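You operate a simulated robot arm through the tools that you are given. There is no shell and no other tool.

You are at the controls of a simulated two-armed robot. One attempt, no reset.

JOB
Press a sample into the green ring and set it on the tile.
Fine: the grey tile; close the ring clamp over the ring before you work the green lever; leave the clamp open at the end. Where these are worked on the way, their far stop is far enough and under half their travel is too little: ring clamp.

The check looks at the end state, three seconds after you hand in, the way a careful person would. Anything else that was tipped, shoved, dropped, spilled or broken makes it a failure.

ROBOT AND FRAMES
Two 7-joint arms with fingered hands on one trunk that stands fixed in place. Base frame: the origin is at the foot of the trunk, x ahead of it, y to its left, z up; the work surface is at about z = 0.86. Lengths are in m, angles in degrees, forces in N, time in s.
The left shoulder is at [0.071, 0.172, 1.277], the right one opposite. Each reaches about 1.156 m from its shoulder. Payload 5 kg a hand.
The TCP of each hand is the grasp point between the finger pads, 0.043 m short of the fingertips. In the tool frame z runs along the fingers and y along their closing line. The gripper opens to 0.144 m; its body begins 0.05 m behind the TCP. The gripper is a hand of 5 fingers: y runs from the thumb to the fingers, the wrist lies at [-0.021, -0.124, -0.221] in the tool frame, and closing takes about 1.5 s.
Orientation is told as [roll, pitch, yaw] about the base's x, y, z axes, in that order, counted from this pose: with the fingers straight down and the wrist toward the robot, the tool's x, y and z point along [0, 1, 0], [1, 0, 0] and [0, 0, -1] of the base frame.

CONTROLS
- The arms move only by the tool move_arm. It takes "left_moves", "right_moves" or both (then of equal length, played together; a hand with none holds still); each is a list of rows, each a list of 7 numbers: the shift along the tool's x, y, z in units of 25 mm (1.0 is 25 mm), then the turn, a rotation vector about the tool's x, y, z in units of 4 degrees (1.0 is 4 degrees), then the opening in per cent of the stroke, from 0 (shut) to 100 (fully open). In form: [[dx, dy, dz, wx, wy, wz, claw], ...]. A call has 1 to 20 rows; each row shifts and turns the commanded pose from where the row before left it, along the tool's axes as they then stand. A call with a number of a shift or a turn outside -1 to 1 is refused whole. Rows are played at 5 a second. More than 0.05 m and 8.6 degrees between two rows, or a gripper value outside its range, and nothing of the call is played. A pose out of reach is approached as far as the arm can. The call stops where the force on the tool passes 90 N (or 10 N more than at its start, if that is more) or the arm is blocked; 0.2 s more then pass. The fingers move at their own pace (about 0.045 m/s each) and stop on an object; they squeeze with about 32 N. The grip force told is the motor's: it shows also when the fingers shut on nothing. Time passes only in rows, and 0.2 s behind the last, so rows that do not move let the fingers close. It gives the time, the measured TCP pose, the force on the tool (base axes), the opening and the grip force at its end, in the units of the frame above (readings bear some noise), with the torque about the TCP (base axes, N m) and any sound that the robot's microphone picked up.
- Cameras (640 x 400 px; columns grow to the right, rows downward): "scene" is now at [0.1528, -0.0278, 1.5206]; the picture's right is [-0.27, -0.96, 0.00], its down [-0.57, 0.16, -0.80] and it looks along [0.77, -0.22, -0.59] (base axes); focal length 214 px, centre (320, 200). "left" rides on the left gripper at [-0.086, -0.108, -0.168] in its tool frame; the picture's right is [-0.80, -0.28, 0.53], its down [0.54, -0.73, 0.42] and it looks along [0.27, 0.63, 0.73] (tool axes); focal length 275 px, centre (320, 200). "right" rides on the right gripper at [0.086, -0.108, -0.168] in its tool frame; the picture's right is [-0.80, 0.28, -0.53], its down [-0.54, -0.73, 0.42] and it looks along [-0.27, 0.63, 0.73] (tool axes); focal length 275 px, centre (320, 200). There is no depth. A picture from a camera that has moved, and an enlarged one, comes with that camera's place and axes in the base frame and with its lens. The place of the scene camera against the robot may be out by one fixed shift of up to 0.025 m in any direction.
- grab_frame(camera): a new picture of that camera. The clock stands still meanwhile.
- raise_lower(by): slides the trunk up (or, below 0, down) by that many m; the arms and the scene camera ride with it, the base frame stays. It gives what a move gives, with no picture.
- set_grasp(shape, hand): the hand has 5 fingers and takes this shape, open, in about a second: jaw (thumb against the fingers, like two jaws); tri (thumb and two fingers); tip (a fingertip pinch); poke (one finger out to press); point (the index stretched); flat (the hand flat); cup (the hand cupped); fist (a fist). The gripper value then closes the fingers along that shape, each until it touches; the sizes above hold for jaw. It gives what a move gives, with no picture.
- aim_head(pan, tilt): turns the head with the scene camera to pan (to the left, within 86 degrees either way) and tilt (down, from -29 to 69), counted from straight ahead of the robot. It gives what a move gives.
- close_up(camera, box): a new picture of the part [left, top, right, bottom] of that camera's present view, enlarged. The clock stands still meanwhile.
- job_done(): hands the job in; it is judged then, once.

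Nothing tells you positions but the pictures and the camera data. Unless the task says otherwise, let go and move clear before handing in.

The tools are called after "Call:" by a JSON object that holds its "api" and its "payload". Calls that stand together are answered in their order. move_arm: Moves the arms, as the interface text tells. Its arguments: {"type":"object","properties":{"left_moves":{"type":"array"},"right_moves":{"type":"array"}},"required":[]} The other tools are called the same way: raise_lower (by) moves the trunk up or down; set_grasp (shape, hand) gives the hand a shape; aim_head (pan, tilt) turns the head that bears the scene camera; grab_frame (camera) takes a picture; close_up (camera, box) takes an enlarged picture of a part of a camera's view; job_done () hands the job in.

At the start:

```text
time: 0.0
left_ee_pos: [0.8437, 0.1839, 1.4123]
left_tool_rot: [0.0, 0.2, 0.0]
left_contact_force: [0.2, -0.5, -0.5]
left_torque: [-0.01, 0.02, 0.03]
left_width: 0.1437
left_grasp_force: 0.1
left_shape: jaw
right_ee_pos: [0.5762, -0.3425, 1.4602]
right_tool_rot: [0.1, 0.1, 0.1]
right_contact_force: [-0.1, 0.0, 0.2]
right_torque: [0.03, -0.03, 0.03]
right_width: 0.1435
right_grasp_force: 0.2
right_shape: jaw
trunk travel left (down, up): [-0.375, 0.565]
head pan, tilt (commanded): [-15.6, 36.4]
```

scene: 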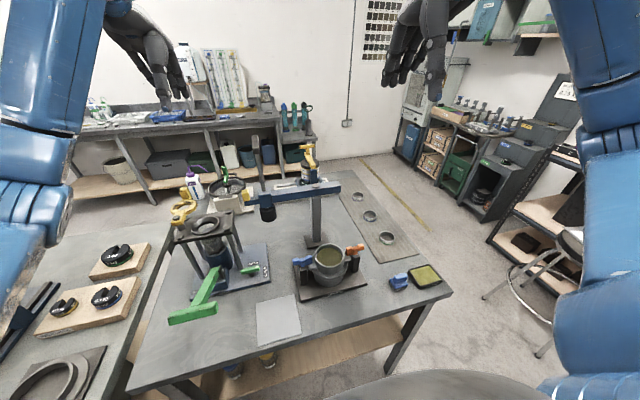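
right: 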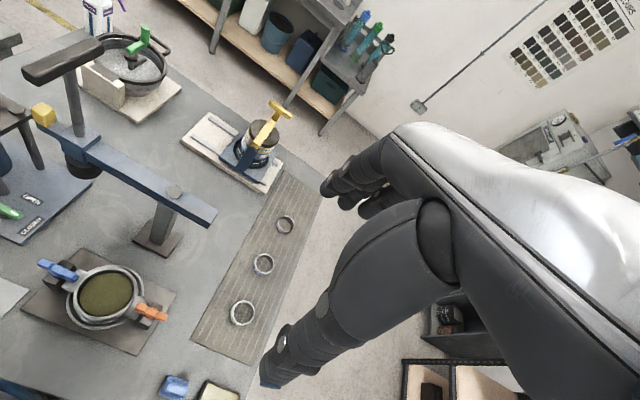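
left: 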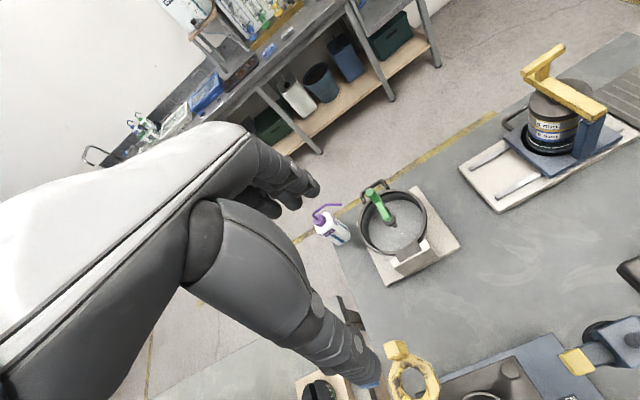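

I see a bench with a frame holding a press (green lever), a pot with clamps, three rings on a ribbed mat, a grey tile and several other devices. I'll first look closely at each part before moving.

Call:
{"api": "close_up", "payload": {"camera": "scene", "box": [150, 140, 310, 240]}}

Call:
{"api": "close_up", "payload": {"camera": "scene", "box": [150, 200, 310, 350]}}

Call:
{"api": "close_up", "payload": {"camera": "scene", "box": [280, 170, 460, 310]}}

Call:
{"api": "close_up", "payload": {"camera": "scene", "box": [0, 220, 180, 400]}}

```text
4.00 times, centred on (230, 190) of scene
camera zoom: at [0.1528, -0.0278, 1.5206], right [-0.27, -0.96, 0.0], down [-0.57, 0.16, -0.8], along [0.77, -0.22, -0.59], focal length 858 px, centre (680, 240)
```

zoom: 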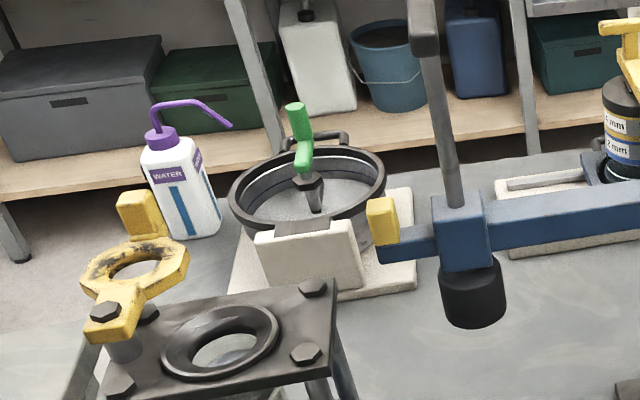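

```text
2.67 times, centred on (230, 275) of scene
camera zoom: at [0.1528, -0.0278, 1.5206], right [-0.27, -0.96, 0.0], down [-0.57, 0.16, -0.8], along [0.77, -0.22, -0.59], focal length 572 px, centre (560, 0)
```

zoom: 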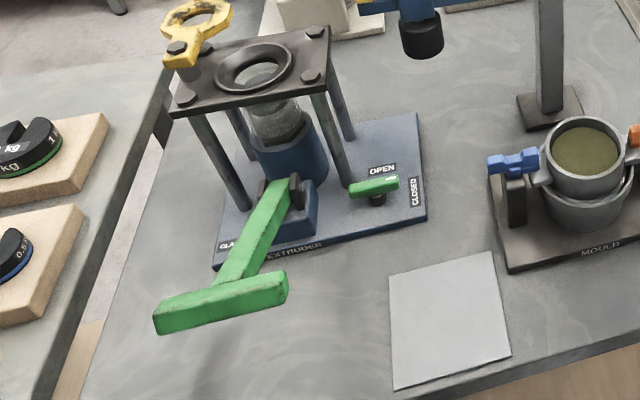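

```text
2.86 times, centred on (370, 240) of scene
camera zoom: at [0.1528, -0.0278, 1.5206], right [-0.27, -0.96, 0.0], down [-0.57, 0.16, -0.8], along [0.77, -0.22, -0.59], focal length 613 px, centre (177, 86)
```

zoom: 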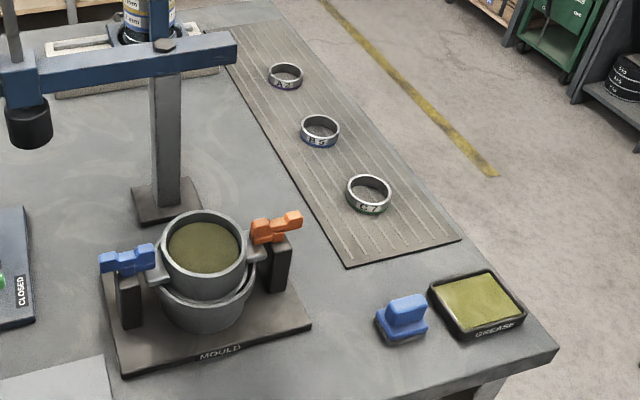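

```text
2.22 times, centred on (90, 310) of scene
camera zoom: at [0.1528, -0.0278, 1.5206], right [-0.27, -0.96, 0.0], down [-0.57, 0.16, -0.8], along [0.77, -0.22, -0.59], focal length 477 px, centre (831, -44)
```

zoom: 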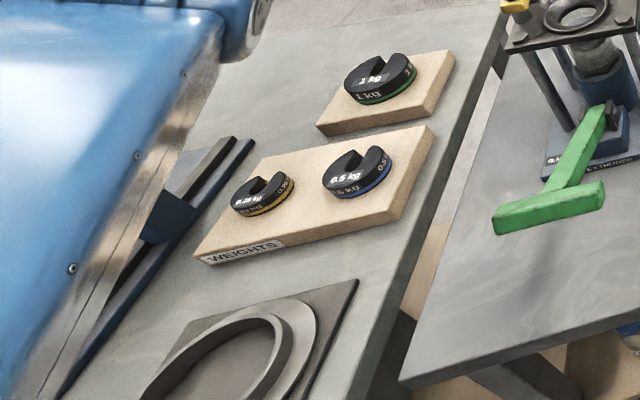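

I see an "EXTRUDER" with a yellow swing-over ring, a green T lever and a small green OPEN/CLOSED knob. I'll zoom in further to understand the mechanism.

Call:
{"api": "close_up", "payload": {"camera": "scene", "box": [165, 180, 245, 240]}}

Call:
{"api": "close_up", "payload": {"camera": "scene", "box": [195, 230, 275, 300]}}

Call:
{"api": "close_up", "payload": {"camera": "scene", "box": [345, 180, 405, 250]}}

Call:
{"api": "close_up", "payload": {"camera": "scene", "box": [290, 230, 380, 310]}}

Call:
{"api": "close_up", "payload": {"camera": "scene", "box": [270, 130, 360, 260]}}

```text
6.67 times, centred on (205, 210) of scene
camera zoom: at [0.1528, -0.0278, 1.5206], right [-0.27, -0.96, 0.0], down [-0.57, 0.16, -0.8], along [0.77, -0.22, -0.59], focal length 1430 px, centre (1087, 133)
```

zoom: 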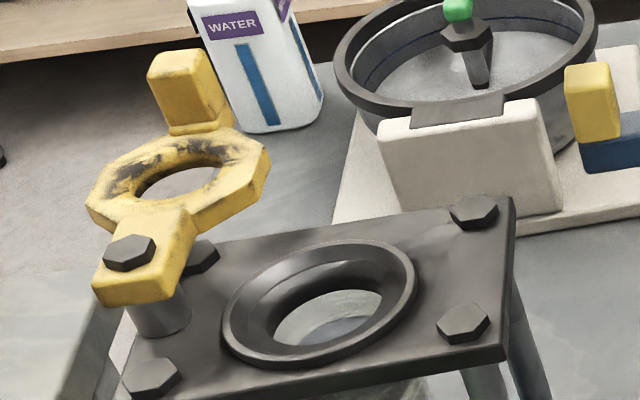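

```text
5.71 times, centred on (235, 265) of scene
camera zoom: at [0.1528, -0.0278, 1.5206], right [-0.27, -0.96, 0.0], down [-0.57, 0.16, -0.8], along [0.77, -0.22, -0.59], focal length 1226 px, centre (806, -171)
```

zoom: 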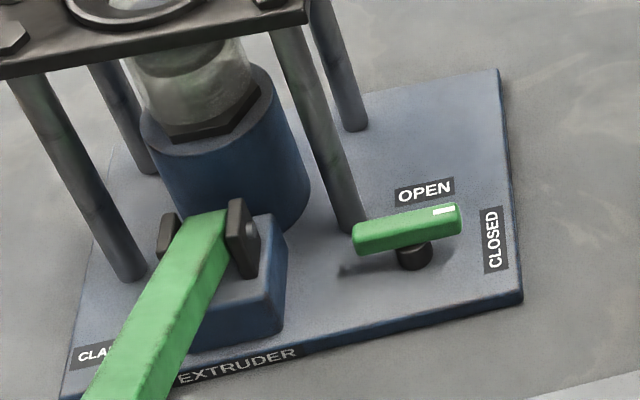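

```text
5.71 times, centred on (375, 215) of scene
camera zoom: at [0.1528, -0.0278, 1.5206], right [-0.27, -0.96, 0.0], down [-0.57, 0.16, -0.8], along [0.77, -0.22, -0.59], focal length 1226 px, centre (6, 114)
```

zoom: 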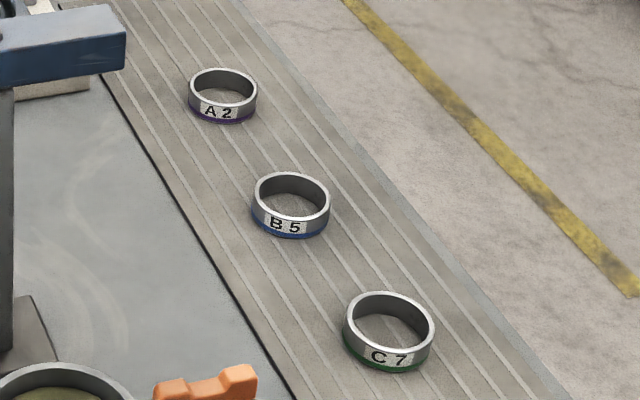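

```text
5.00 times, centred on (335, 270) of scene
camera zoom: at [0.1528, -0.0278, 1.5206], right [-0.27, -0.96, 0.0], down [-0.57, 0.16, -0.8], along [0.77, -0.22, -0.59], focal length 1072 px, centre (245, -150)
```

zoom: 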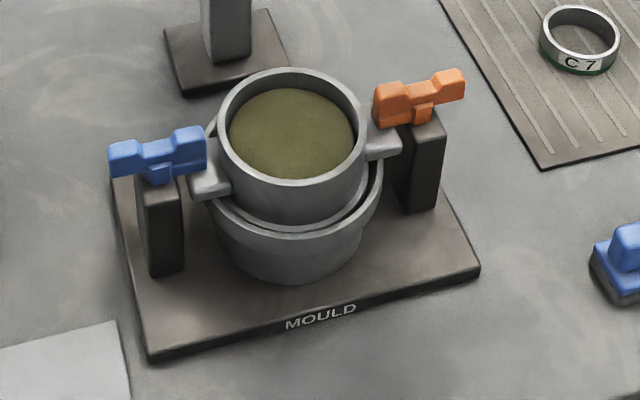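

```text
3.08 times, centred on (315, 195) of scene
camera zoom: at [0.1528, -0.0278, 1.5206], right [-0.27, -0.96, 0.0], down [-0.57, 0.16, -0.8], along [0.77, -0.22, -0.59], focal length 660 px, centre (335, 215)
```

zoom: 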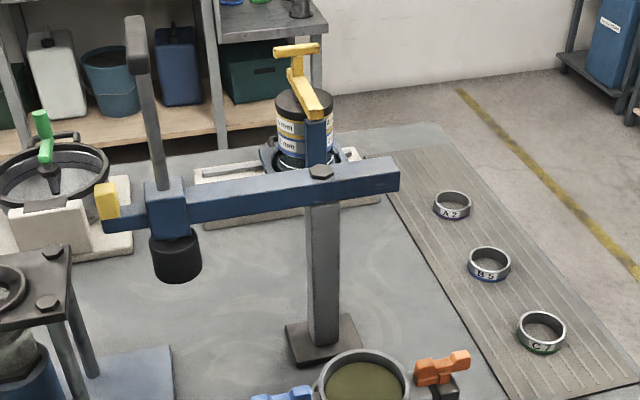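

The ring marked C7 (green band) lies at roughly [0.65, -0.45]; the extruder with the yellow swing clamp is near [0.67, 0.17]. I'll move the left hand back to view the extruder and the right hand nearer the ring for better measurement.

Call:
{"api": "move_arm", "payload": {"left_moves": [[-0.16, -0.95, 0.35, 0, 0, 0, 100], [-0.16, -0.95, 0.35, 0, 0, 0, 100], [-0.16, -0.95, 0.35, 0, 0, 0, 100], [-0.16, -0.95, 0.35, 0, 0, 0, 100], [-0.16, -0.95, 0.35, 0, 0, 0, 100], [-0.16, -0.95, 0.35, 0, 0, 0, 100], [-0.16, -0.95, 0.35, 0, 0, 0, 100], [-0.16, -0.95, 0.35, 0, 0, 0, 100], [-0.16, -0.95, 0.35, 0, 0, 0, 100], [-0.16, -0.95, 0.35, 0, 0, 0, 100], [-0.16, -0.95, 0.35, 0, 0, 0, 100], [-0.16, -0.95, 0.35, 0, 0, 0, 100], [-0.16, -0.95, 0.35, 0, 0, 0, 100], [-0.16, -0.95, 0.35, 0, 0, 0, 100]], "right_moves": [[-0.05, -0.2, 0.8, 0, 0, 0, 100], [-0.05, -0.2, 0.8, 0, 0, 0, 100], [-0.05, -0.2, 0.8, 0, 0, 0, 100], [-0.05, -0.2, 0.8, 0, 0, 0, 100], [-0.05, -0.2, 0.8, 0, 0, 0, 100], [-0.05, -0.2, 0.8, 0, 0, 0, 100], [-0.05, -0.2, 0.8, 0, 0, 0, 100], [-0.05, -0.2, 0.8, 0, 0, 0, 100], [-0.05, -0.2, 0.8, 0, 0, 0, 100], [-0.05, -0.2, 0.8, 0, 0, 0, 100], [0, 0, 0, 0, 0, 0, 100], [0, 0, 0, 0, 0, 0, 100], [0, 0, 0, 0, 0, 0, 100], [0, 0, 0, 0, 0, 0, 100]]}}

Call:
{"api": "grab_frame", "payload": {"camera": "left"}}

Call:
{"api": "grab_frame", "payload": {"camera": "right"}}

Call:
{"api": "grab_frame", "payload": {"camera": "scene"}}

```text
time: 3.0
left_ee_pos: [0.5088, 0.1248, 1.2874]
left_tool_rot: [-0.1, 0.0, 0.0]
left_contact_force: [-0.3, -0.5, 0.7]
left_torque: [0.07, -0.04, 0.01]
left_width: 0.1439
left_grasp_force: 0.0
left_shape: jaw
right_ee_pos: [0.5244, -0.3539, 1.2606]
right_tool_rot: [0.0, 0.1, 0.0]
right_contact_force: [-1.0, -0.8, 0.5]
right_torque: [-0.01, 0.03, 0.04]
right_width: 0.1436
right_grasp_force: 0.1
right_shape: jaw
trunk travel left (down, up): [-0.375, 0.565]
head pan, tilt (commanded): [-15.6, 36.4]
```

```text
taken
camera left: at [0.4012, 0.0387, 1.4544], right [-0.28, -0.8, -0.53], down [-0.73, 0.54, -0.42], along [0.63, 0.27, -0.73], focal length 275 px, centre (320, 200)
```

left: 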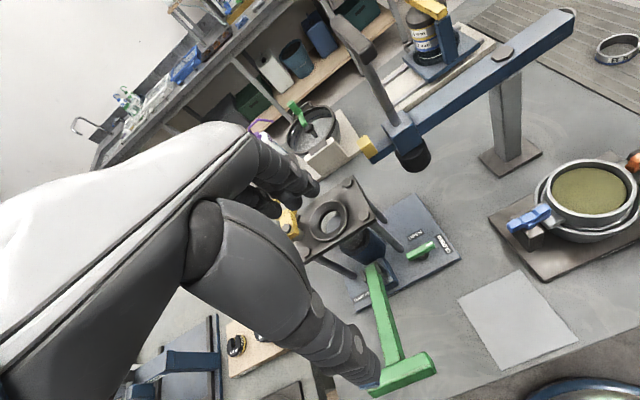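

```text
taken
camera right: at [0.4145, -0.2693, 1.4285], right [0.28, -0.8, 0.53], down [-0.73, -0.54, -0.42], along [0.63, -0.27, -0.73], focal length 275 px, centre (320, 200)
```

right: 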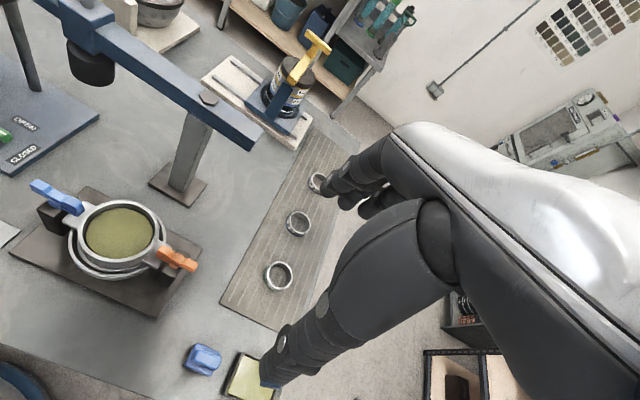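

```text
taken
camera scene: at [0.152, -0.0281, 1.5207], right [-0.27, -0.96, 0.0], down [-0.57, 0.16, -0.8], along [0.78, -0.22, -0.59], focal length 214 px, centre (320, 200)
```

scene: 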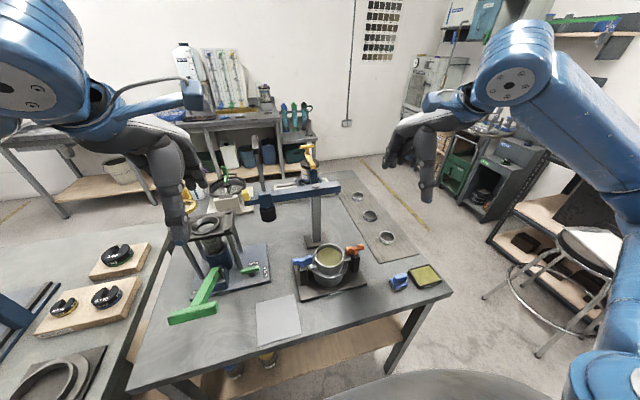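

Call:
{"api": "close_up", "payload": {"camera": "left", "box": [270, 160, 400, 270]}}

Call:
{"api": "close_up", "payload": {"camera": "left", "box": [340, 190, 480, 310]}}

Call:
{"api": "close_up", "payload": {"camera": "right", "box": [230, 160, 350, 310]}}

```text
3.64 times, centred on (335, 215) of left
camera zoom: at [0.4012, 0.0387, 1.4544], right [-0.28, -0.8, -0.53], down [-0.73, 0.54, -0.42], along [0.63, 0.27, -0.73], focal length 1001 px, centre (266, 146)
```

zoom: 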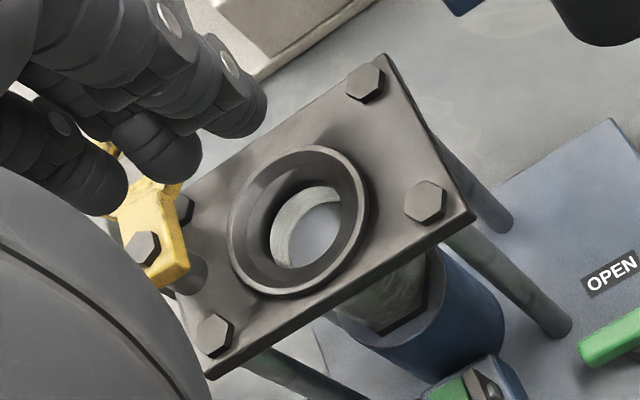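

```text
3.33 times, centred on (410, 250) of left
camera zoom: at [0.4012, 0.0387, 1.4544], right [-0.28, -0.8, -0.53], down [-0.73, 0.54, -0.42], along [0.63, 0.27, -0.73], focal length 918 px, centre (20, 33)
```

zoom: 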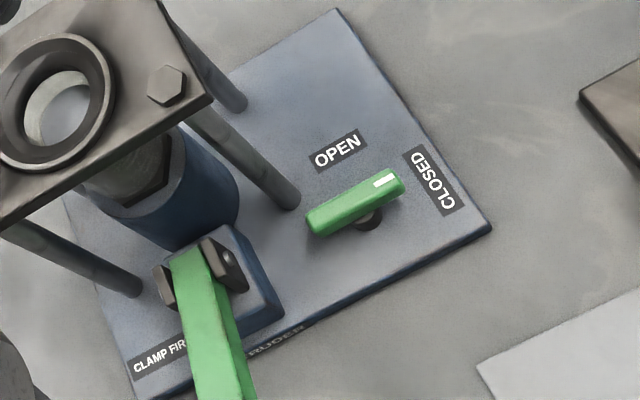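

```text
2.67 times, centred on (290, 235) of right
camera zoom: at [0.4145, -0.2693, 1.4285], right [0.28, -0.8, 0.53], down [-0.73, -0.54, -0.42], along [0.63, -0.27, -0.73], focal length 734 px, centre (400, 107)
```

zoom: 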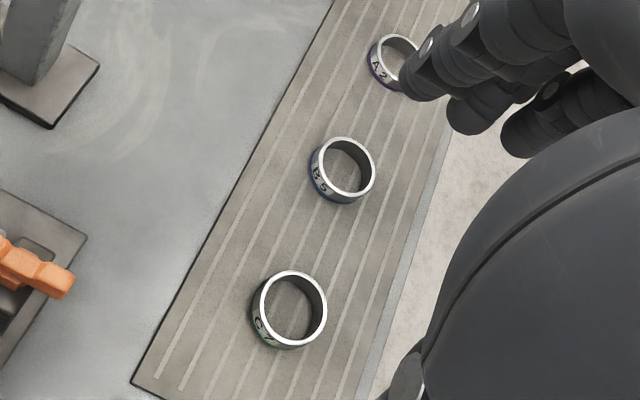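

The label reads "CLAMP FIRST" and the valve mark points to CLOSED. I need better 3D positions, so I'll shift the left hand sideways for a second viewpoint, and the right hand too.

Call:
{"api": "move_arm", "payload": {"left_moves": [[-0.8, -0.2, 0, 0, 0, 0, 100], [-0.8, -0.2, 0, 0, 0, 0, 100], [-0.8, -0.2, 0, 0, 0, 0, 100], [-0.8, -0.2, 0, 0, 0, 0, 100], [-0.8, -0.2, 0, 0, 0, 0, 100], [-0.8, -0.2, 0, 0, 0, 0, 100], [-0.8, -0.2, 0, 0, 0, 0, 100], [-0.8, -0.2, 0, 0, 0, 0, 100], [-0.8, -0.2, 0, 0, 0, 0, 100], [-0.8, -0.2, 0, 0, 0, 0, 100]], "right_moves": [[-0.6, 0.6, 0, 0, 0, 0, 100], [-0.6, 0.6, 0, 0, 0, 0, 100], [-0.6, 0.6, 0, 0, 0, 0, 100], [-0.6, 0.6, 0, 0, 0, 0, 100], [-0.6, 0.6, 0, 0, 0, 0, 100], [-0.6, 0.6, 0, 0, 0, 0, 100], [-0.6, 0.6, 0, 0, 0, 0, 100], [-0.6, 0.6, 0, 0, 0, 0, 100], [0, 0, 0, 0, 0, 0, 100], [0, 0, 0, 0, 0, 0, 100]]}}

Call:
{"api": "grab_frame", "payload": {"camera": "left"}}

Call:
{"api": "grab_frame", "payload": {"camera": "right"}}

```text
time: 5.2
left_ee_pos: [0.4606, -0.0744, 1.2891]
left_tool_rot: [0.1, 0.0, -0.1]
left_contact_force: [0.1, -0.5, -0.3]
left_torque: [0.05, 0.0, -0.02]
left_width: 0.1438
left_grasp_force: 0.0
left_shape: jaw
right_ee_pos: [0.6445, -0.4756, 1.2594]
right_tool_rot: [0.2, -0.1, 0.0]
right_contact_force: [0.0, -0.1, -0.7]
right_torque: [0.02, -0.03, -0.01]
right_width: 0.1437
right_grasp_force: 0.2
right_shape: jaw
trunk travel left (down, up): [-0.375, 0.565]
head pan, tilt (commanded): [-15.6, 36.4]
```

```text
taken
camera left: at [0.3525, -0.1604, 1.4565], right [-0.28, -0.8, -0.53], down [-0.73, 0.54, -0.42], along [0.63, 0.27, -0.73], focal length 275 px, centre (320, 200)
```

left: 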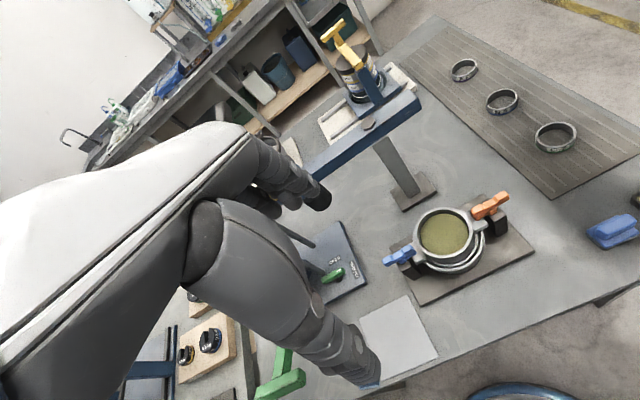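

```text
taken
camera right: at [0.5345, -0.3907, 1.4264], right [0.28, -0.8, 0.53], down [-0.73, -0.54, -0.42], along [0.63, -0.27, -0.73], focal length 275 px, centre (320, 200)
```

right: 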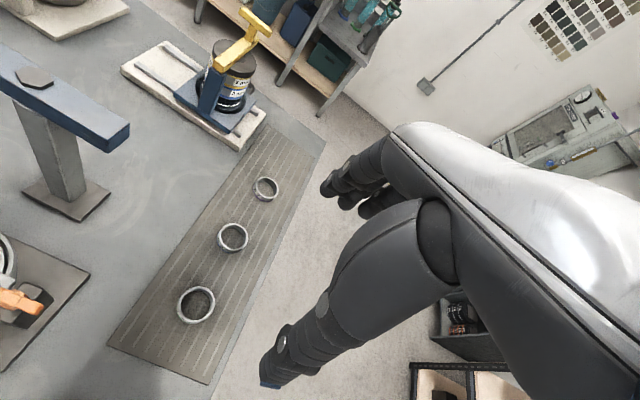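

Ring C7 is at about [0.646, -0.448, 0.875] by two wrist views. Now I move the left hand out to the left so its camera sees the extruder from another angle without the hand blocking.

Call:
{"api": "move_arm", "payload": {"left_moves": [[0.95, 0, -0.2, 0, 0, 0, 100], [0.95, 0, -0.2, 0, 0, 0, 100], [0.95, 0, -0.2, 0, 0, 0, 100], [0.95, 0, -0.2, 0, 0, 0, 100], [0.95, 0, -0.2, 0, 0, 0, 100], [0.95, 0, -0.2, 0, 0, 0, 100], [0.95, 0, -0.2, 0, 0, 0, 100], [0.95, 0, -0.2, 0, 0, 0, 100], [0.95, 0, -0.2, 0, 0, 0, 100], [0.95, 0, -0.2, 0, 0, 0, 100], [0.95, 0, 0, 0, 0, 0, 100], [0.95, 0, 0, 0, 0, 0, 100], [0.95, 0, 0, 0, 0, 0, 100], [0.95, 0, 0, 0, 0, 0, 100]]}}

Call:
{"api": "grab_frame", "payload": {"camera": "left"}}

```text
time: 8.2
left_ee_pos: [0.4587, 0.2626, 1.3378]
left_tool_rot: [0.0, 0.0, -0.1]
left_contact_force: [0.4, 0.7, -0.4]
left_torque: [-0.08, -0.01, 0.03]
left_width: 0.1435
left_grasp_force: 0.1
left_shape: jaw
right_ee_pos: [0.6446, -0.4723, 1.2604]
right_tool_rot: [-0.1, 0.0, 0.1]
right_contact_force: [-0.4, -0.2, 0.3]
right_torque: [-0.05, 0.0, 0.02]
right_width: 0.1439
right_grasp_force: 0.2
right_shape: jaw
trunk travel left (down, up): [-0.375, 0.565]
head pan, tilt (commanded): [-15.6, 36.4]
```

```text
taken
camera left: at [0.352, 0.1774, 1.5048], right [-0.28, -0.8, -0.53], down [-0.72, 0.54, -0.42], along [0.63, 0.27, -0.73], focal length 275 px, centre (320, 200)
```

left: 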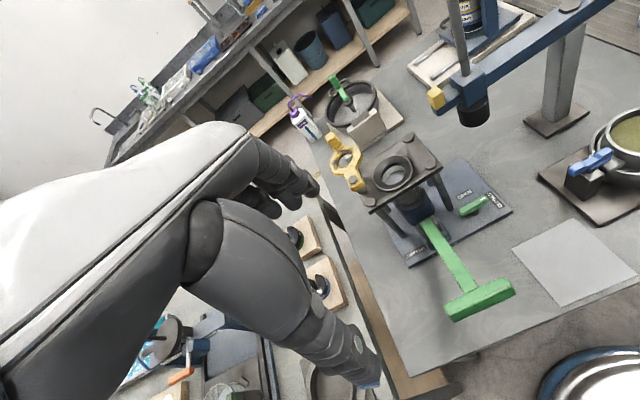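

Call:
{"api": "close_up", "payload": {"camera": "left", "box": [310, 120, 450, 230]}}

Call:
{"api": "close_up", "payload": {"camera": "left", "box": [380, 170, 540, 340]}}

Call:
{"api": "close_up", "payload": {"camera": "scene", "box": [150, 160, 310, 340]}}

```text
3.64 times, centred on (380, 175) of left
camera zoom: at [0.352, 0.1774, 1.5048], right [-0.28, -0.8, -0.53], down [-0.72, 0.54, -0.42], along [0.63, 0.27, -0.73], focal length 1001 px, centre (102, 291)
```

zoom: 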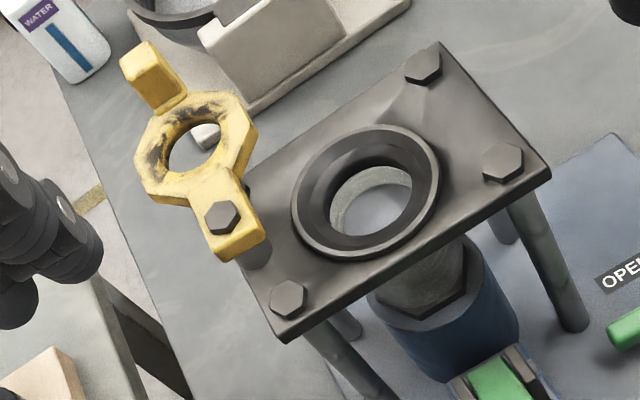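

```text
2.35 times, centred on (460, 255) of left
camera zoom: at [0.352, 0.1774, 1.5048], right [-0.28, -0.8, -0.53], down [-0.72, 0.54, -0.42], along [0.63, 0.27, -0.73], focal length 648 px, centre (-9, 71)
```

zoom: 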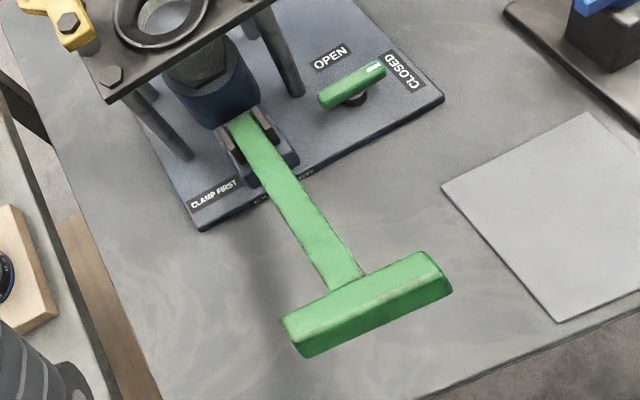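

```text
2.22 times, centred on (230, 250) of scene
camera zoom: at [0.152, -0.0262, 1.5207], right [-0.27, -0.96, 0.0], down [-0.57, 0.16, -0.81], along [0.78, -0.22, -0.59], focal length 477 px, centre (520, 89)
```

zoom: 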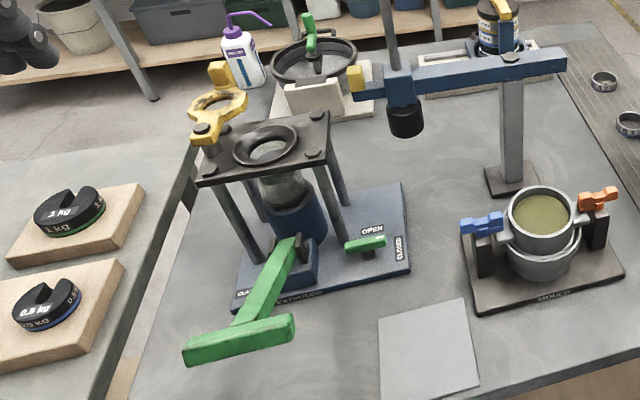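

Extruder collar centre is about [0.684, 0.181, 1.066], clamp pivot about [0.692, 0.248, 1.106], T‑handle about [0.43, 0.177, 1.045]. Let me look at the collar and clamp in greater detail.

Call:
{"api": "close_up", "payload": {"camera": "left", "box": [370, 145, 420, 190]}}

Call:
{"api": "close_up", "payload": {"camera": "left", "box": [320, 125, 375, 200]}}

Call:
{"api": "close_up", "payload": {"camera": "scene", "box": [170, 180, 250, 230]}}

Call:
{"api": "close_up", "payload": {"camera": "right", "box": [160, 270, 240, 340]}}

Call:
{"api": "close_up", "payload": {"camera": "scene", "box": [370, 220, 410, 250]}}

```text
8.89 times, centred on (395, 168) of left
camera zoom: at [0.352, 0.1774, 1.5048], right [-0.28, -0.8, -0.53], down [-0.72, 0.54, -0.42], along [0.63, 0.27, -0.73], focal length 2447 px, centre (-347, 489)
```

zoom: 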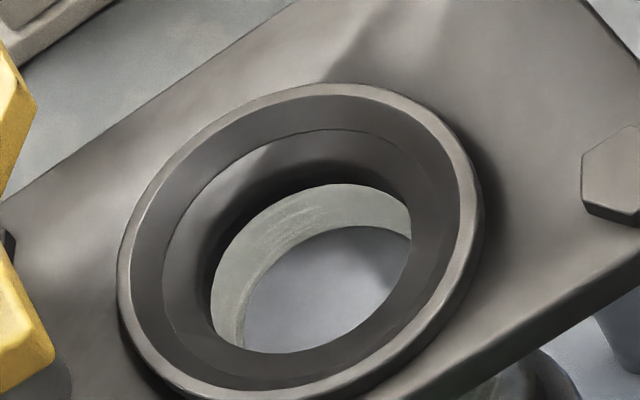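

```text
5.33 times, centred on (348, 162) of left
camera zoom: at [0.352, 0.1774, 1.5048], right [-0.28, -0.8, -0.53], down [-0.72, 0.54, -0.42], along [0.63, 0.27, -0.73], focal length 1468 px, centre (173, 400)
```

zoom: 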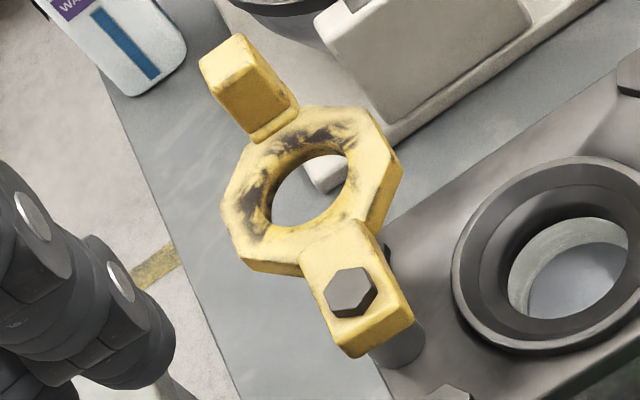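

```text
8.00 times, centred on (210, 205) of scene
camera zoom: at [0.152, -0.0262, 1.5207], right [-0.27, -0.96, 0.0], down [-0.57, 0.16, -0.81], along [0.78, -0.22, -0.59], focal length 1716 px, centre (1200, 160)
```

zoom: 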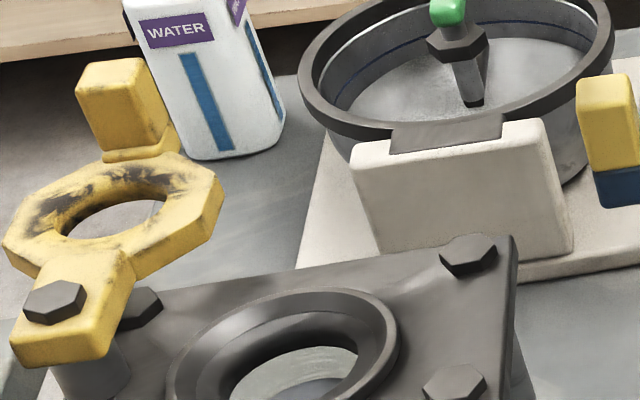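

```text
5.71 times, centred on (200, 305) of right
camera zoom: at [0.5337, -0.3878, 1.4275], right [0.28, -0.8, 0.54], down [-0.73, -0.54, -0.42], along [0.63, -0.27, -0.73], focal length 1573 px, centre (1006, -400)
```

zoom: 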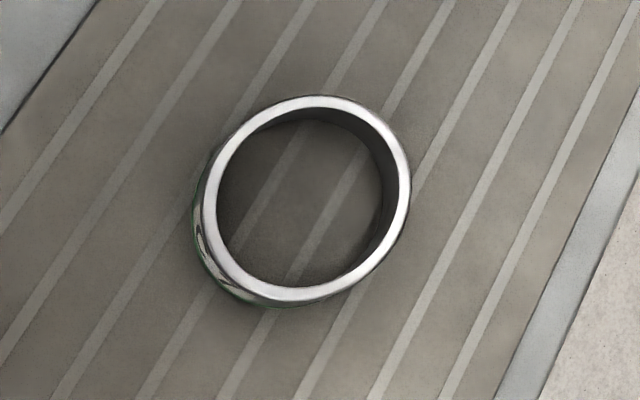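

```text
13.33 times, centred on (390, 235) of scene
camera zoom: at [0.152, -0.0262, 1.5207], right [-0.27, -0.96, 0.0], down [-0.57, 0.16, -0.81], along [0.78, -0.22, -0.59], focal length 2860 px, centre (-613, -267)
```

zoom: 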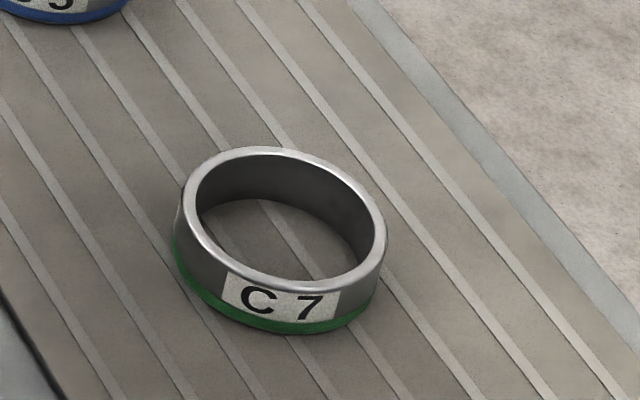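

The collar has a chamfered recess. I'll zoom on the tube beneath the plate to confirm a sample is loaded there.

Call:
{"api": "close_up", "payload": {"camera": "scene", "box": [185, 215, 245, 275]}}

Call:
{"api": "close_up", "payload": {"camera": "scene", "box": [375, 255, 455, 305]}}

Call:
{"api": "close_up", "payload": {"camera": "scene", "box": [200, 60, 360, 190]}}

```text
6.67 times, centred on (215, 245) of scene
camera zoom: at [0.152, -0.0262, 1.5207], right [-0.27, -0.96, 0.0], down [-0.57, 0.16, -0.81], along [0.78, -0.22, -0.59], focal length 1430 px, centre (1020, -100)
```

zoom: 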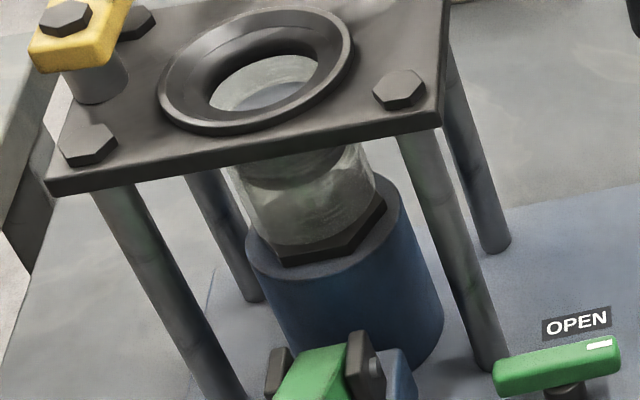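

```text
8.00 times, centred on (415, 280) of scene
camera zoom: at [0.152, -0.0262, 1.5207], right [-0.27, -0.96, 0.0], down [-0.57, 0.16, -0.81], along [0.78, -0.22, -0.59], focal length 1716 px, centre (-440, -440)
```

zoom: 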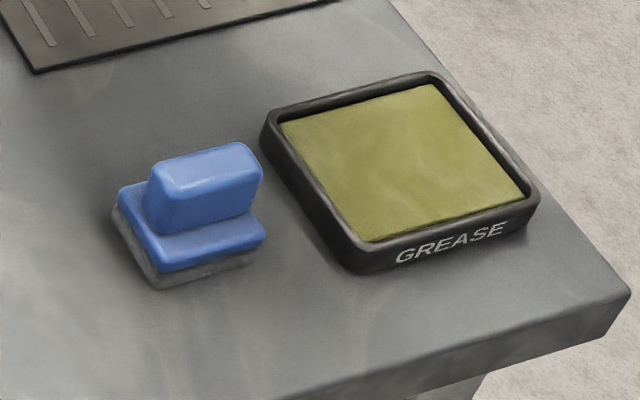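

```text
3.08 times, centred on (280, 125) of scene
camera zoom: at [0.152, -0.0262, 1.5207], right [-0.27, -0.96, 0.0], down [-0.57, 0.16, -0.81], along [0.78, -0.22, -0.59], focal length 660 px, centre (443, 431)
```

zoom: 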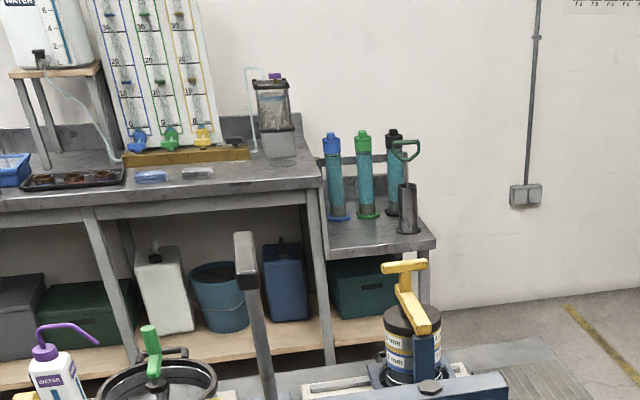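

The extruder's tube sits ready under the plate and the valve is closed. I'll try the three-finger shape on the right hand and look at how it opens, to pick the best grip for a 63 mm ring.

Call:
{"api": "set_grasp", "payload": {"shape": "tri", "hand": "right"}}

Call:
{"api": "grab_frame", "payload": {"camera": "right"}}

Call:
{"api": "close_up", "payload": {"camera": "scene", "box": [370, 80, 500, 230]}}

```text
time: 9.1
left_ee_pos: [0.4601, 0.262, 1.3367]
left_tool_rot: [0.0, 0.1, 0.0]
left_contact_force: [-0.2, -0.1, -0.6]
left_torque: [-0.01, -0.03, 0.01]
left_width: 0.1439
left_grasp_force: 0.0
left_shape: jaw
right_ee_pos: [0.6431, -0.4738, 1.2589]
right_tool_rot: [0.0, 0.0, 0.0]
right_contact_force: [-0.3, 0.2, 0.1]
right_torque: [0.0, 0.02, 0.02]
right_width: 0.1435
right_grasp_force: 0.1
right_shape: tri
trunk travel left (down, up): [-0.375, 0.565]
head pan, tilt (commanded): [-15.6, 36.4]
```

```text
taken
camera right: at [0.5347, -0.3894, 1.4266], right [0.28, -0.8, 0.53], down [-0.73, -0.54, -0.42], along [0.63, -0.27, -0.73], focal length 275 px, centre (320, 200)
```

right: 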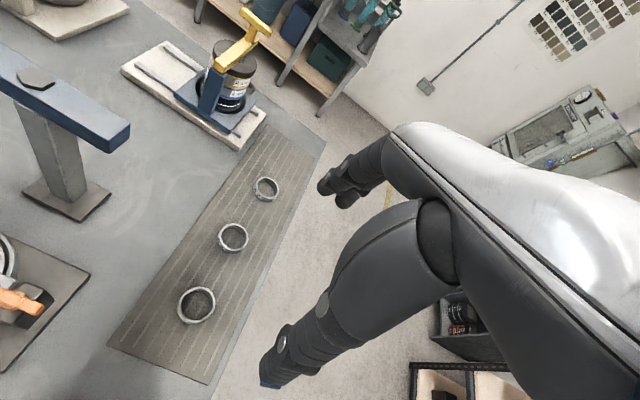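

```text
2.67 times, centred on (435, 155) of scene
camera zoom: at [0.1528, -0.028, 1.5206], right [-0.27, -0.96, 0.0], down [-0.57, 0.16, -0.8], along [0.77, -0.22, -0.59], focal length 572 px, centre (13, 320)
```

zoom: 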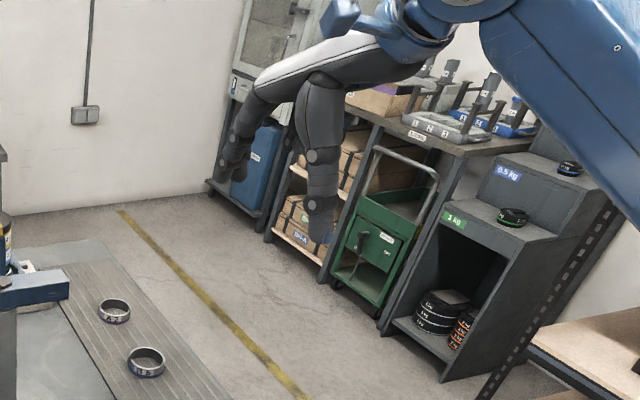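

I'll half-close the right hand in free air to see its finger geometry at about ring width.

Call:
{"api": "move_arm", "payload": {"right_moves": [[0, 0, 0, 0, 0, 0, 45], [0, 0, 0, 0, 0, 0, 45], [0, 0, 0, 0, 0, 0, 45], [0, 0, 0, 0, 0, 0, 45], [0, 0, 0, 0, 0, 0, 45], [0, 0, 0, 0, 0, 0, 45]]}}

Call:
{"api": "close_up", "payload": {"camera": "scene", "box": [380, 80, 460, 190]}}

Call:
{"api": "close_up", "payload": {"camera": "right", "box": [200, 120, 440, 400]}}

```text
time: 10.5
left_ee_pos: [0.4603, 0.2621, 1.3374]
left_tool_rot: [0.0, 0.0, 0.0]
left_contact_force: [0.3, -0.8, 0.2]
left_torque: [-0.01, 0.01, 0.02]
left_width: 0.1437
left_grasp_force: 0.1
left_shape: jaw
right_ee_pos: [0.6442, -0.4736, 1.2588]
right_tool_rot: [0.0, 0.1, 0.0]
right_contact_force: [-0.9, -0.3, -0.5]
right_torque: [0.01, -0.01, 0.03]
right_width: 0.0652
right_grasp_force: 0.1
right_shape: tri
trunk travel left (down, up): [-0.375, 0.565]
head pan, tilt (commanded): [-15.6, 36.4]
```

```text
3.64 times, centred on (420, 135) of scene
camera zoom: at [0.1526, -0.0277, 1.5206], right [-0.27, -0.96, 0.0], down [-0.57, 0.16, -0.8], along [0.77, -0.22, -0.59], focal length 780 px, centre (-44, 436)
```

zoom: 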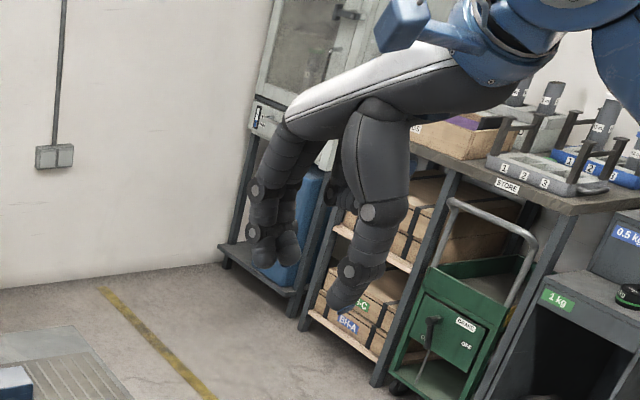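

```text
1.43 times, centred on (320, 260) of right
camera zoom: at [0.5345, -0.3891, 1.4268], right [0.28, -0.8, 0.53], down [-0.73, -0.54, -0.42], along [0.63, -0.27, -0.73], focal length 393 px, centre (320, 114)
```

zoom: 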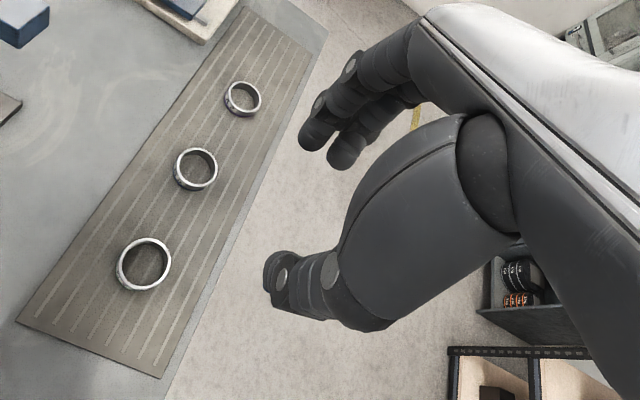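

At 45% the thumb and two fingers face each other neatly, pointing down. I'll open to 70% and lower the right hand to about 0.13 m above ring C7, then check the alignment.

Call:
{"api": "move_arm", "payload": {"right_moves": [[0.1, 0.005, 0.95, 0, 0, 0, 70], [0.1, 0.005, 0.95, 0, 0, 0, 70], [0.1, 0.005, 0.95, 0, 0, 0, 70], [0.1, 0.005, 0.95, 0, 0, 0, 70], [0.1, 0.005, 0.95, 0, 0, 0, 70], [0.1, 0.005, 0.95, 0, 0, 0, 70], [0.1, 0.005, 0.95, 0, 0, 0, 70], [0.1, 0.005, 0.95, 0, 0, 0, 70], [0.1, 0.005, 0.95, 0, 0, 0, 70], [0.1, 0.005, 0.95, 0, 0, 0, 70], [0, 0, 0, 0, 0, 0, 70]]}}

Call:
{"api": "grab_frame", "payload": {"camera": "right"}}

Call:
{"api": "close_up", "payload": {"camera": "scene", "box": [330, 150, 450, 260]}}

```text
time: 12.9
left_ee_pos: [0.4599, 0.2617, 1.3371]
left_tool_rot: [0.0, 0.0, -0.1]
left_contact_force: [0.2, -0.5, 1.1]
left_torque: [-0.04, 0.01, 0.01]
left_width: 0.1437
left_grasp_force: 0.0
left_shape: jaw
right_ee_pos: [0.6459, -0.4474, 1.0222]
right_tool_rot: [0.0, -0.1, -0.1]
right_contact_force: [-0.5, -0.6, 0.6]
right_torque: [-0.02, 0.0, -0.01]
right_width: 0.1005
right_grasp_force: 0.1
right_shape: tri
trunk travel left (down, up): [-0.375, 0.565]
head pan, tilt (commanded): [-15.6, 36.4]
```

```text
taken
camera right: at [0.5368, -0.3627, 1.1901], right [0.28, -0.8, 0.53], down [-0.73, -0.54, -0.42], along [0.63, -0.27, -0.73], focal length 275 px, centre (320, 200)
```

right: 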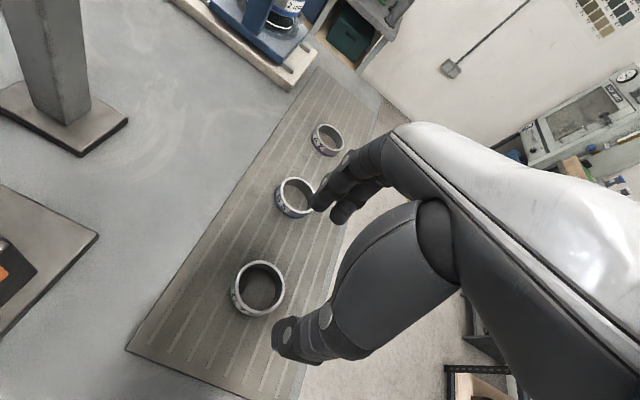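

```text
3.64 times, centred on (390, 205) of scene
camera zoom: at [0.1524, -0.0276, 1.5206], right [-0.27, -0.96, 0.0], down [-0.57, 0.16, -0.8], along [0.78, -0.22, -0.59], focal length 780 px, centre (66, 182)
```

zoom: 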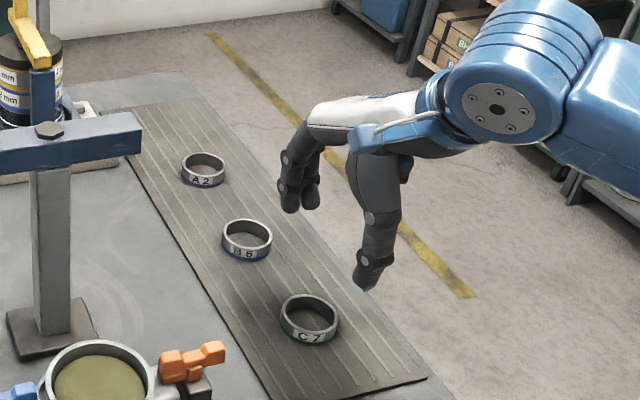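

The hand is aligned above C7 with the fingertips' midpoint over the ring axis. I'll descend to TCP z≈0.93 and look again before closing.

Call:
{"api": "move_arm", "payload": {"right_moves": [[0.01, -0.01, 0.7, 0, 0, 0, 70], [0.01, -0.01, 0.7, 0, 0, 0, 70], [0.01, -0.01, 0.7, 0, 0, 0, 70], [0.01, -0.01, 0.7, 0, 0, 0, 70], [0, 0, 0.45, 0, 0, 0, 70], [0, 0, 0.45, 0, 0, 0, 70]]}}

Call:
{"api": "close_up", "payload": {"camera": "right", "box": [220, 160, 400, 360]}}

Call:
{"api": "close_up", "payload": {"camera": "scene", "box": [360, 200, 430, 260]}}

```text
time: 14.3
left_ee_pos: [0.4609, 0.2608, 1.3375]
left_tool_rot: [0.0, -0.1, 0.0]
left_contact_force: [-0.6, 0.4, 0.4]
left_torque: [0.02, 0.01, 0.02]
left_width: 0.1439
left_grasp_force: 0.0
left_shape: jaw
right_ee_pos: [0.6441, -0.4474, 0.9296]
right_tool_rot: [0.0, 0.0, 0.0]
right_contact_force: [-0.4, -0.1, -0.6]
right_torque: [0.05, 0.0, 0.03]
right_width: 0.1004
right_grasp_force: 0.0
right_shape: tri
trunk travel left (down, up): [-0.375, 0.565]
head pan, tilt (commanded): [-15.6, 36.4]
```

```text
2.00 times, centred on (310, 260) of right
camera zoom: at [0.5356, -0.3637, 1.0985], right [0.28, -0.8, 0.53], down [-0.73, -0.54, -0.42], along [0.63, -0.27, -0.73], focal length 551 px, centre (340, 80)
```

zoom: 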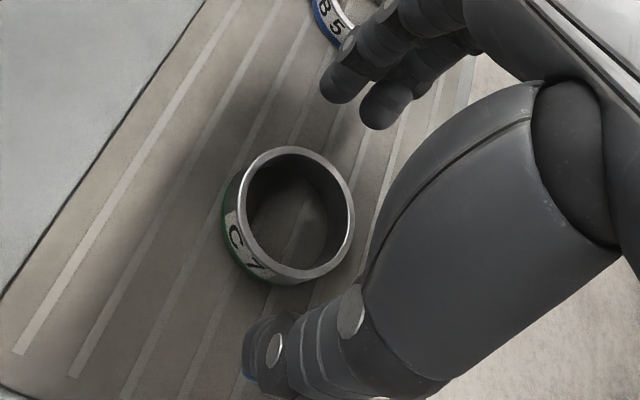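

```text
6.67 times, centred on (395, 230) of scene
camera zoom: at [0.1528, -0.028, 1.5206], right [-0.27, -0.96, 0.0], down [-0.57, 0.16, -0.8], along [0.77, -0.22, -0.59], focal length 1430 px, centre (-180, 0)
```

zoom: 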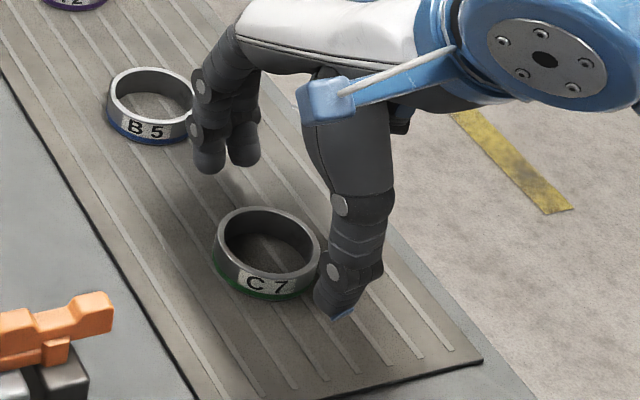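

From both views, the tri grip's centre line sits about 9 mm to the right of the ring axis, so I'll shift left by 9 mm and lower so the fingertips are about 6 mm above the mat, then close gently.

Call:
{"api": "move_arm", "payload": {"right_moves": [[0.18, -0.03, 0.3, 0, 0, 0, 70], [0.18, -0.03, 0.3, 0, 0, 0, 70], [0, 0, 0.1, 0, 0, 0, 70], [0, 0, 0, 0, 0, 0, 60]]}}

Call:
{"api": "close_up", "payload": {"camera": "right", "box": [220, 160, 400, 360]}}

Call:
{"api": "close_up", "payload": {"camera": "scene", "box": [370, 210, 420, 255]}}

```text
time: 15.3
left_ee_pos: [0.4605, 0.2615, 1.3378]
left_tool_rot: [0.0, 0.1, 0.0]
left_contact_force: [0.2, -1.0, -0.3]
left_torque: [-0.02, 0.01, -0.02]
left_width: 0.1438
left_grasp_force: 0.0
left_shape: jaw
right_ee_pos: [0.6435, -0.4401, 0.9125]
right_tool_rot: [0.0, 0.0, 0.0]
right_contact_force: [-0.3, 0.3, -0.2]
right_torque: [0.02, -0.02, -0.02]
right_width: 0.0869
right_grasp_force: 0.0
right_shape: tri
trunk travel left (down, up): [-0.375, 0.565]
head pan, tilt (commanded): [-15.6, 36.4]
```

```text
2.00 times, centred on (310, 260) of right
camera zoom: at [0.5344, -0.3547, 1.0805], right [0.28, -0.8, 0.53], down [-0.73, -0.54, -0.42], along [0.63, -0.27, -0.73], focal length 551 px, centre (340, 80)
```

zoom: 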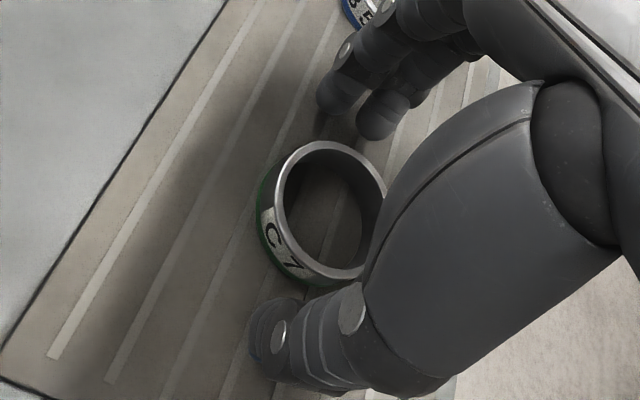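

```text
8.89 times, centred on (395, 232) of scene
camera zoom: at [0.1527, -0.0277, 1.5206], right [-0.27, -0.96, 0.0], down [-0.57, 0.16, -0.8], along [0.77, -0.22, -0.59], focal length 1906 px, centre (-347, -89)
```

zoom: 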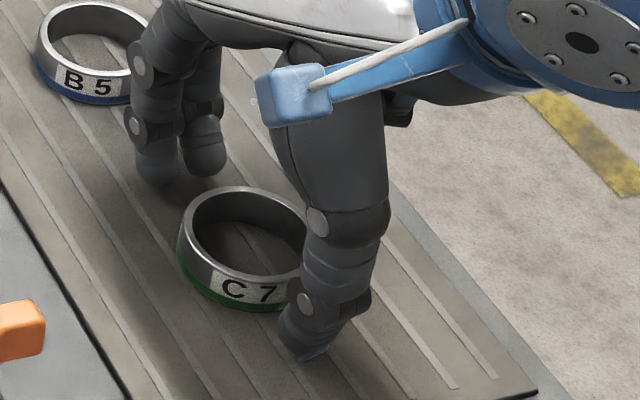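

The ring now lies centered between thumb and two fingers. Closing the grip.

Call:
{"api": "move_arm", "payload": {"right_moves": [[0, 0, 0, 0, 0, 0, 50], [0, 0, 0, 0, 0, 0, 40], [0, 0, 0, 0, 0, 0, 30], [0, 0, 0, 0, 0, 0, 25], [0, 0, 0, 0, 0, 0, 20], [0, 0, 0, 0, 0, 0, 20], [0, 0, 0, 0, 0, 0, 20]]}}

Call:
{"api": "close_up", "payload": {"camera": "right", "box": [220, 160, 400, 360]}}

Call:
{"api": "close_up", "payload": {"camera": "scene", "box": [370, 210, 420, 255]}}

```text
time: 16.9
left_ee_pos: [0.4602, 0.2611, 1.3377]
left_tool_rot: [0.0, 0.0, 0.0]
left_contact_force: [0.9, -0.6, 0.0]
left_torque: [0.02, 0.01, -0.02]
left_width: 0.1437
left_grasp_force: 0.0
left_shape: jaw
right_ee_pos: [0.6442, -0.44, 0.9123]
right_tool_rot: [0.0, 0.0, 0.0]
right_contact_force: [-0.6, 0.7, 0.8]
right_torque: [0.06, -0.01, 0.0]
right_width: 0.0479
right_grasp_force: 31.7
right_shape: tri
trunk travel left (down, up): [-0.375, 0.565]
head pan, tilt (commanded): [-15.6, 36.4]
```

```text
2.00 times, centred on (310, 260) of right
camera zoom: at [0.5343, -0.3548, 1.0805], right [0.28, -0.8, 0.53], down [-0.73, -0.54, -0.42], along [0.63, -0.27, -0.73], focal length 551 px, centre (340, 80)
```

zoom: 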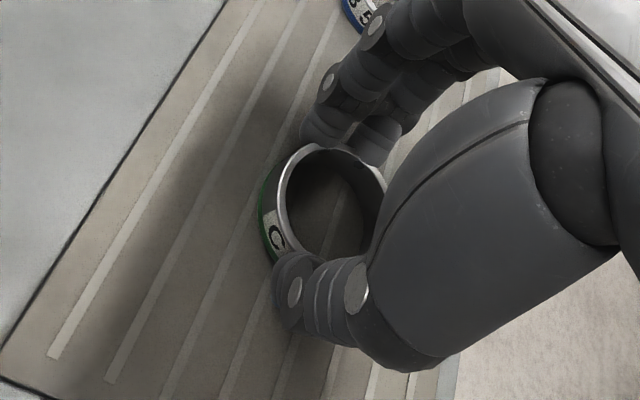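

```text
8.89 times, centred on (395, 232) of scene
camera zoom: at [0.1527, -0.0278, 1.5206], right [-0.27, -0.96, 0.0], down [-0.57, 0.16, -0.8], along [0.77, -0.22, -0.59], focal length 1906 px, centre (-347, -89)
```

zoom: 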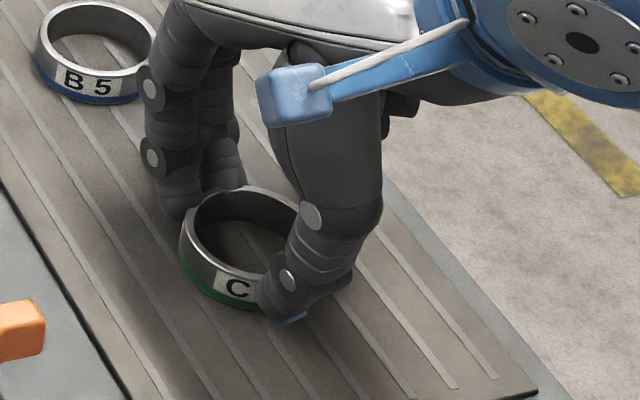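

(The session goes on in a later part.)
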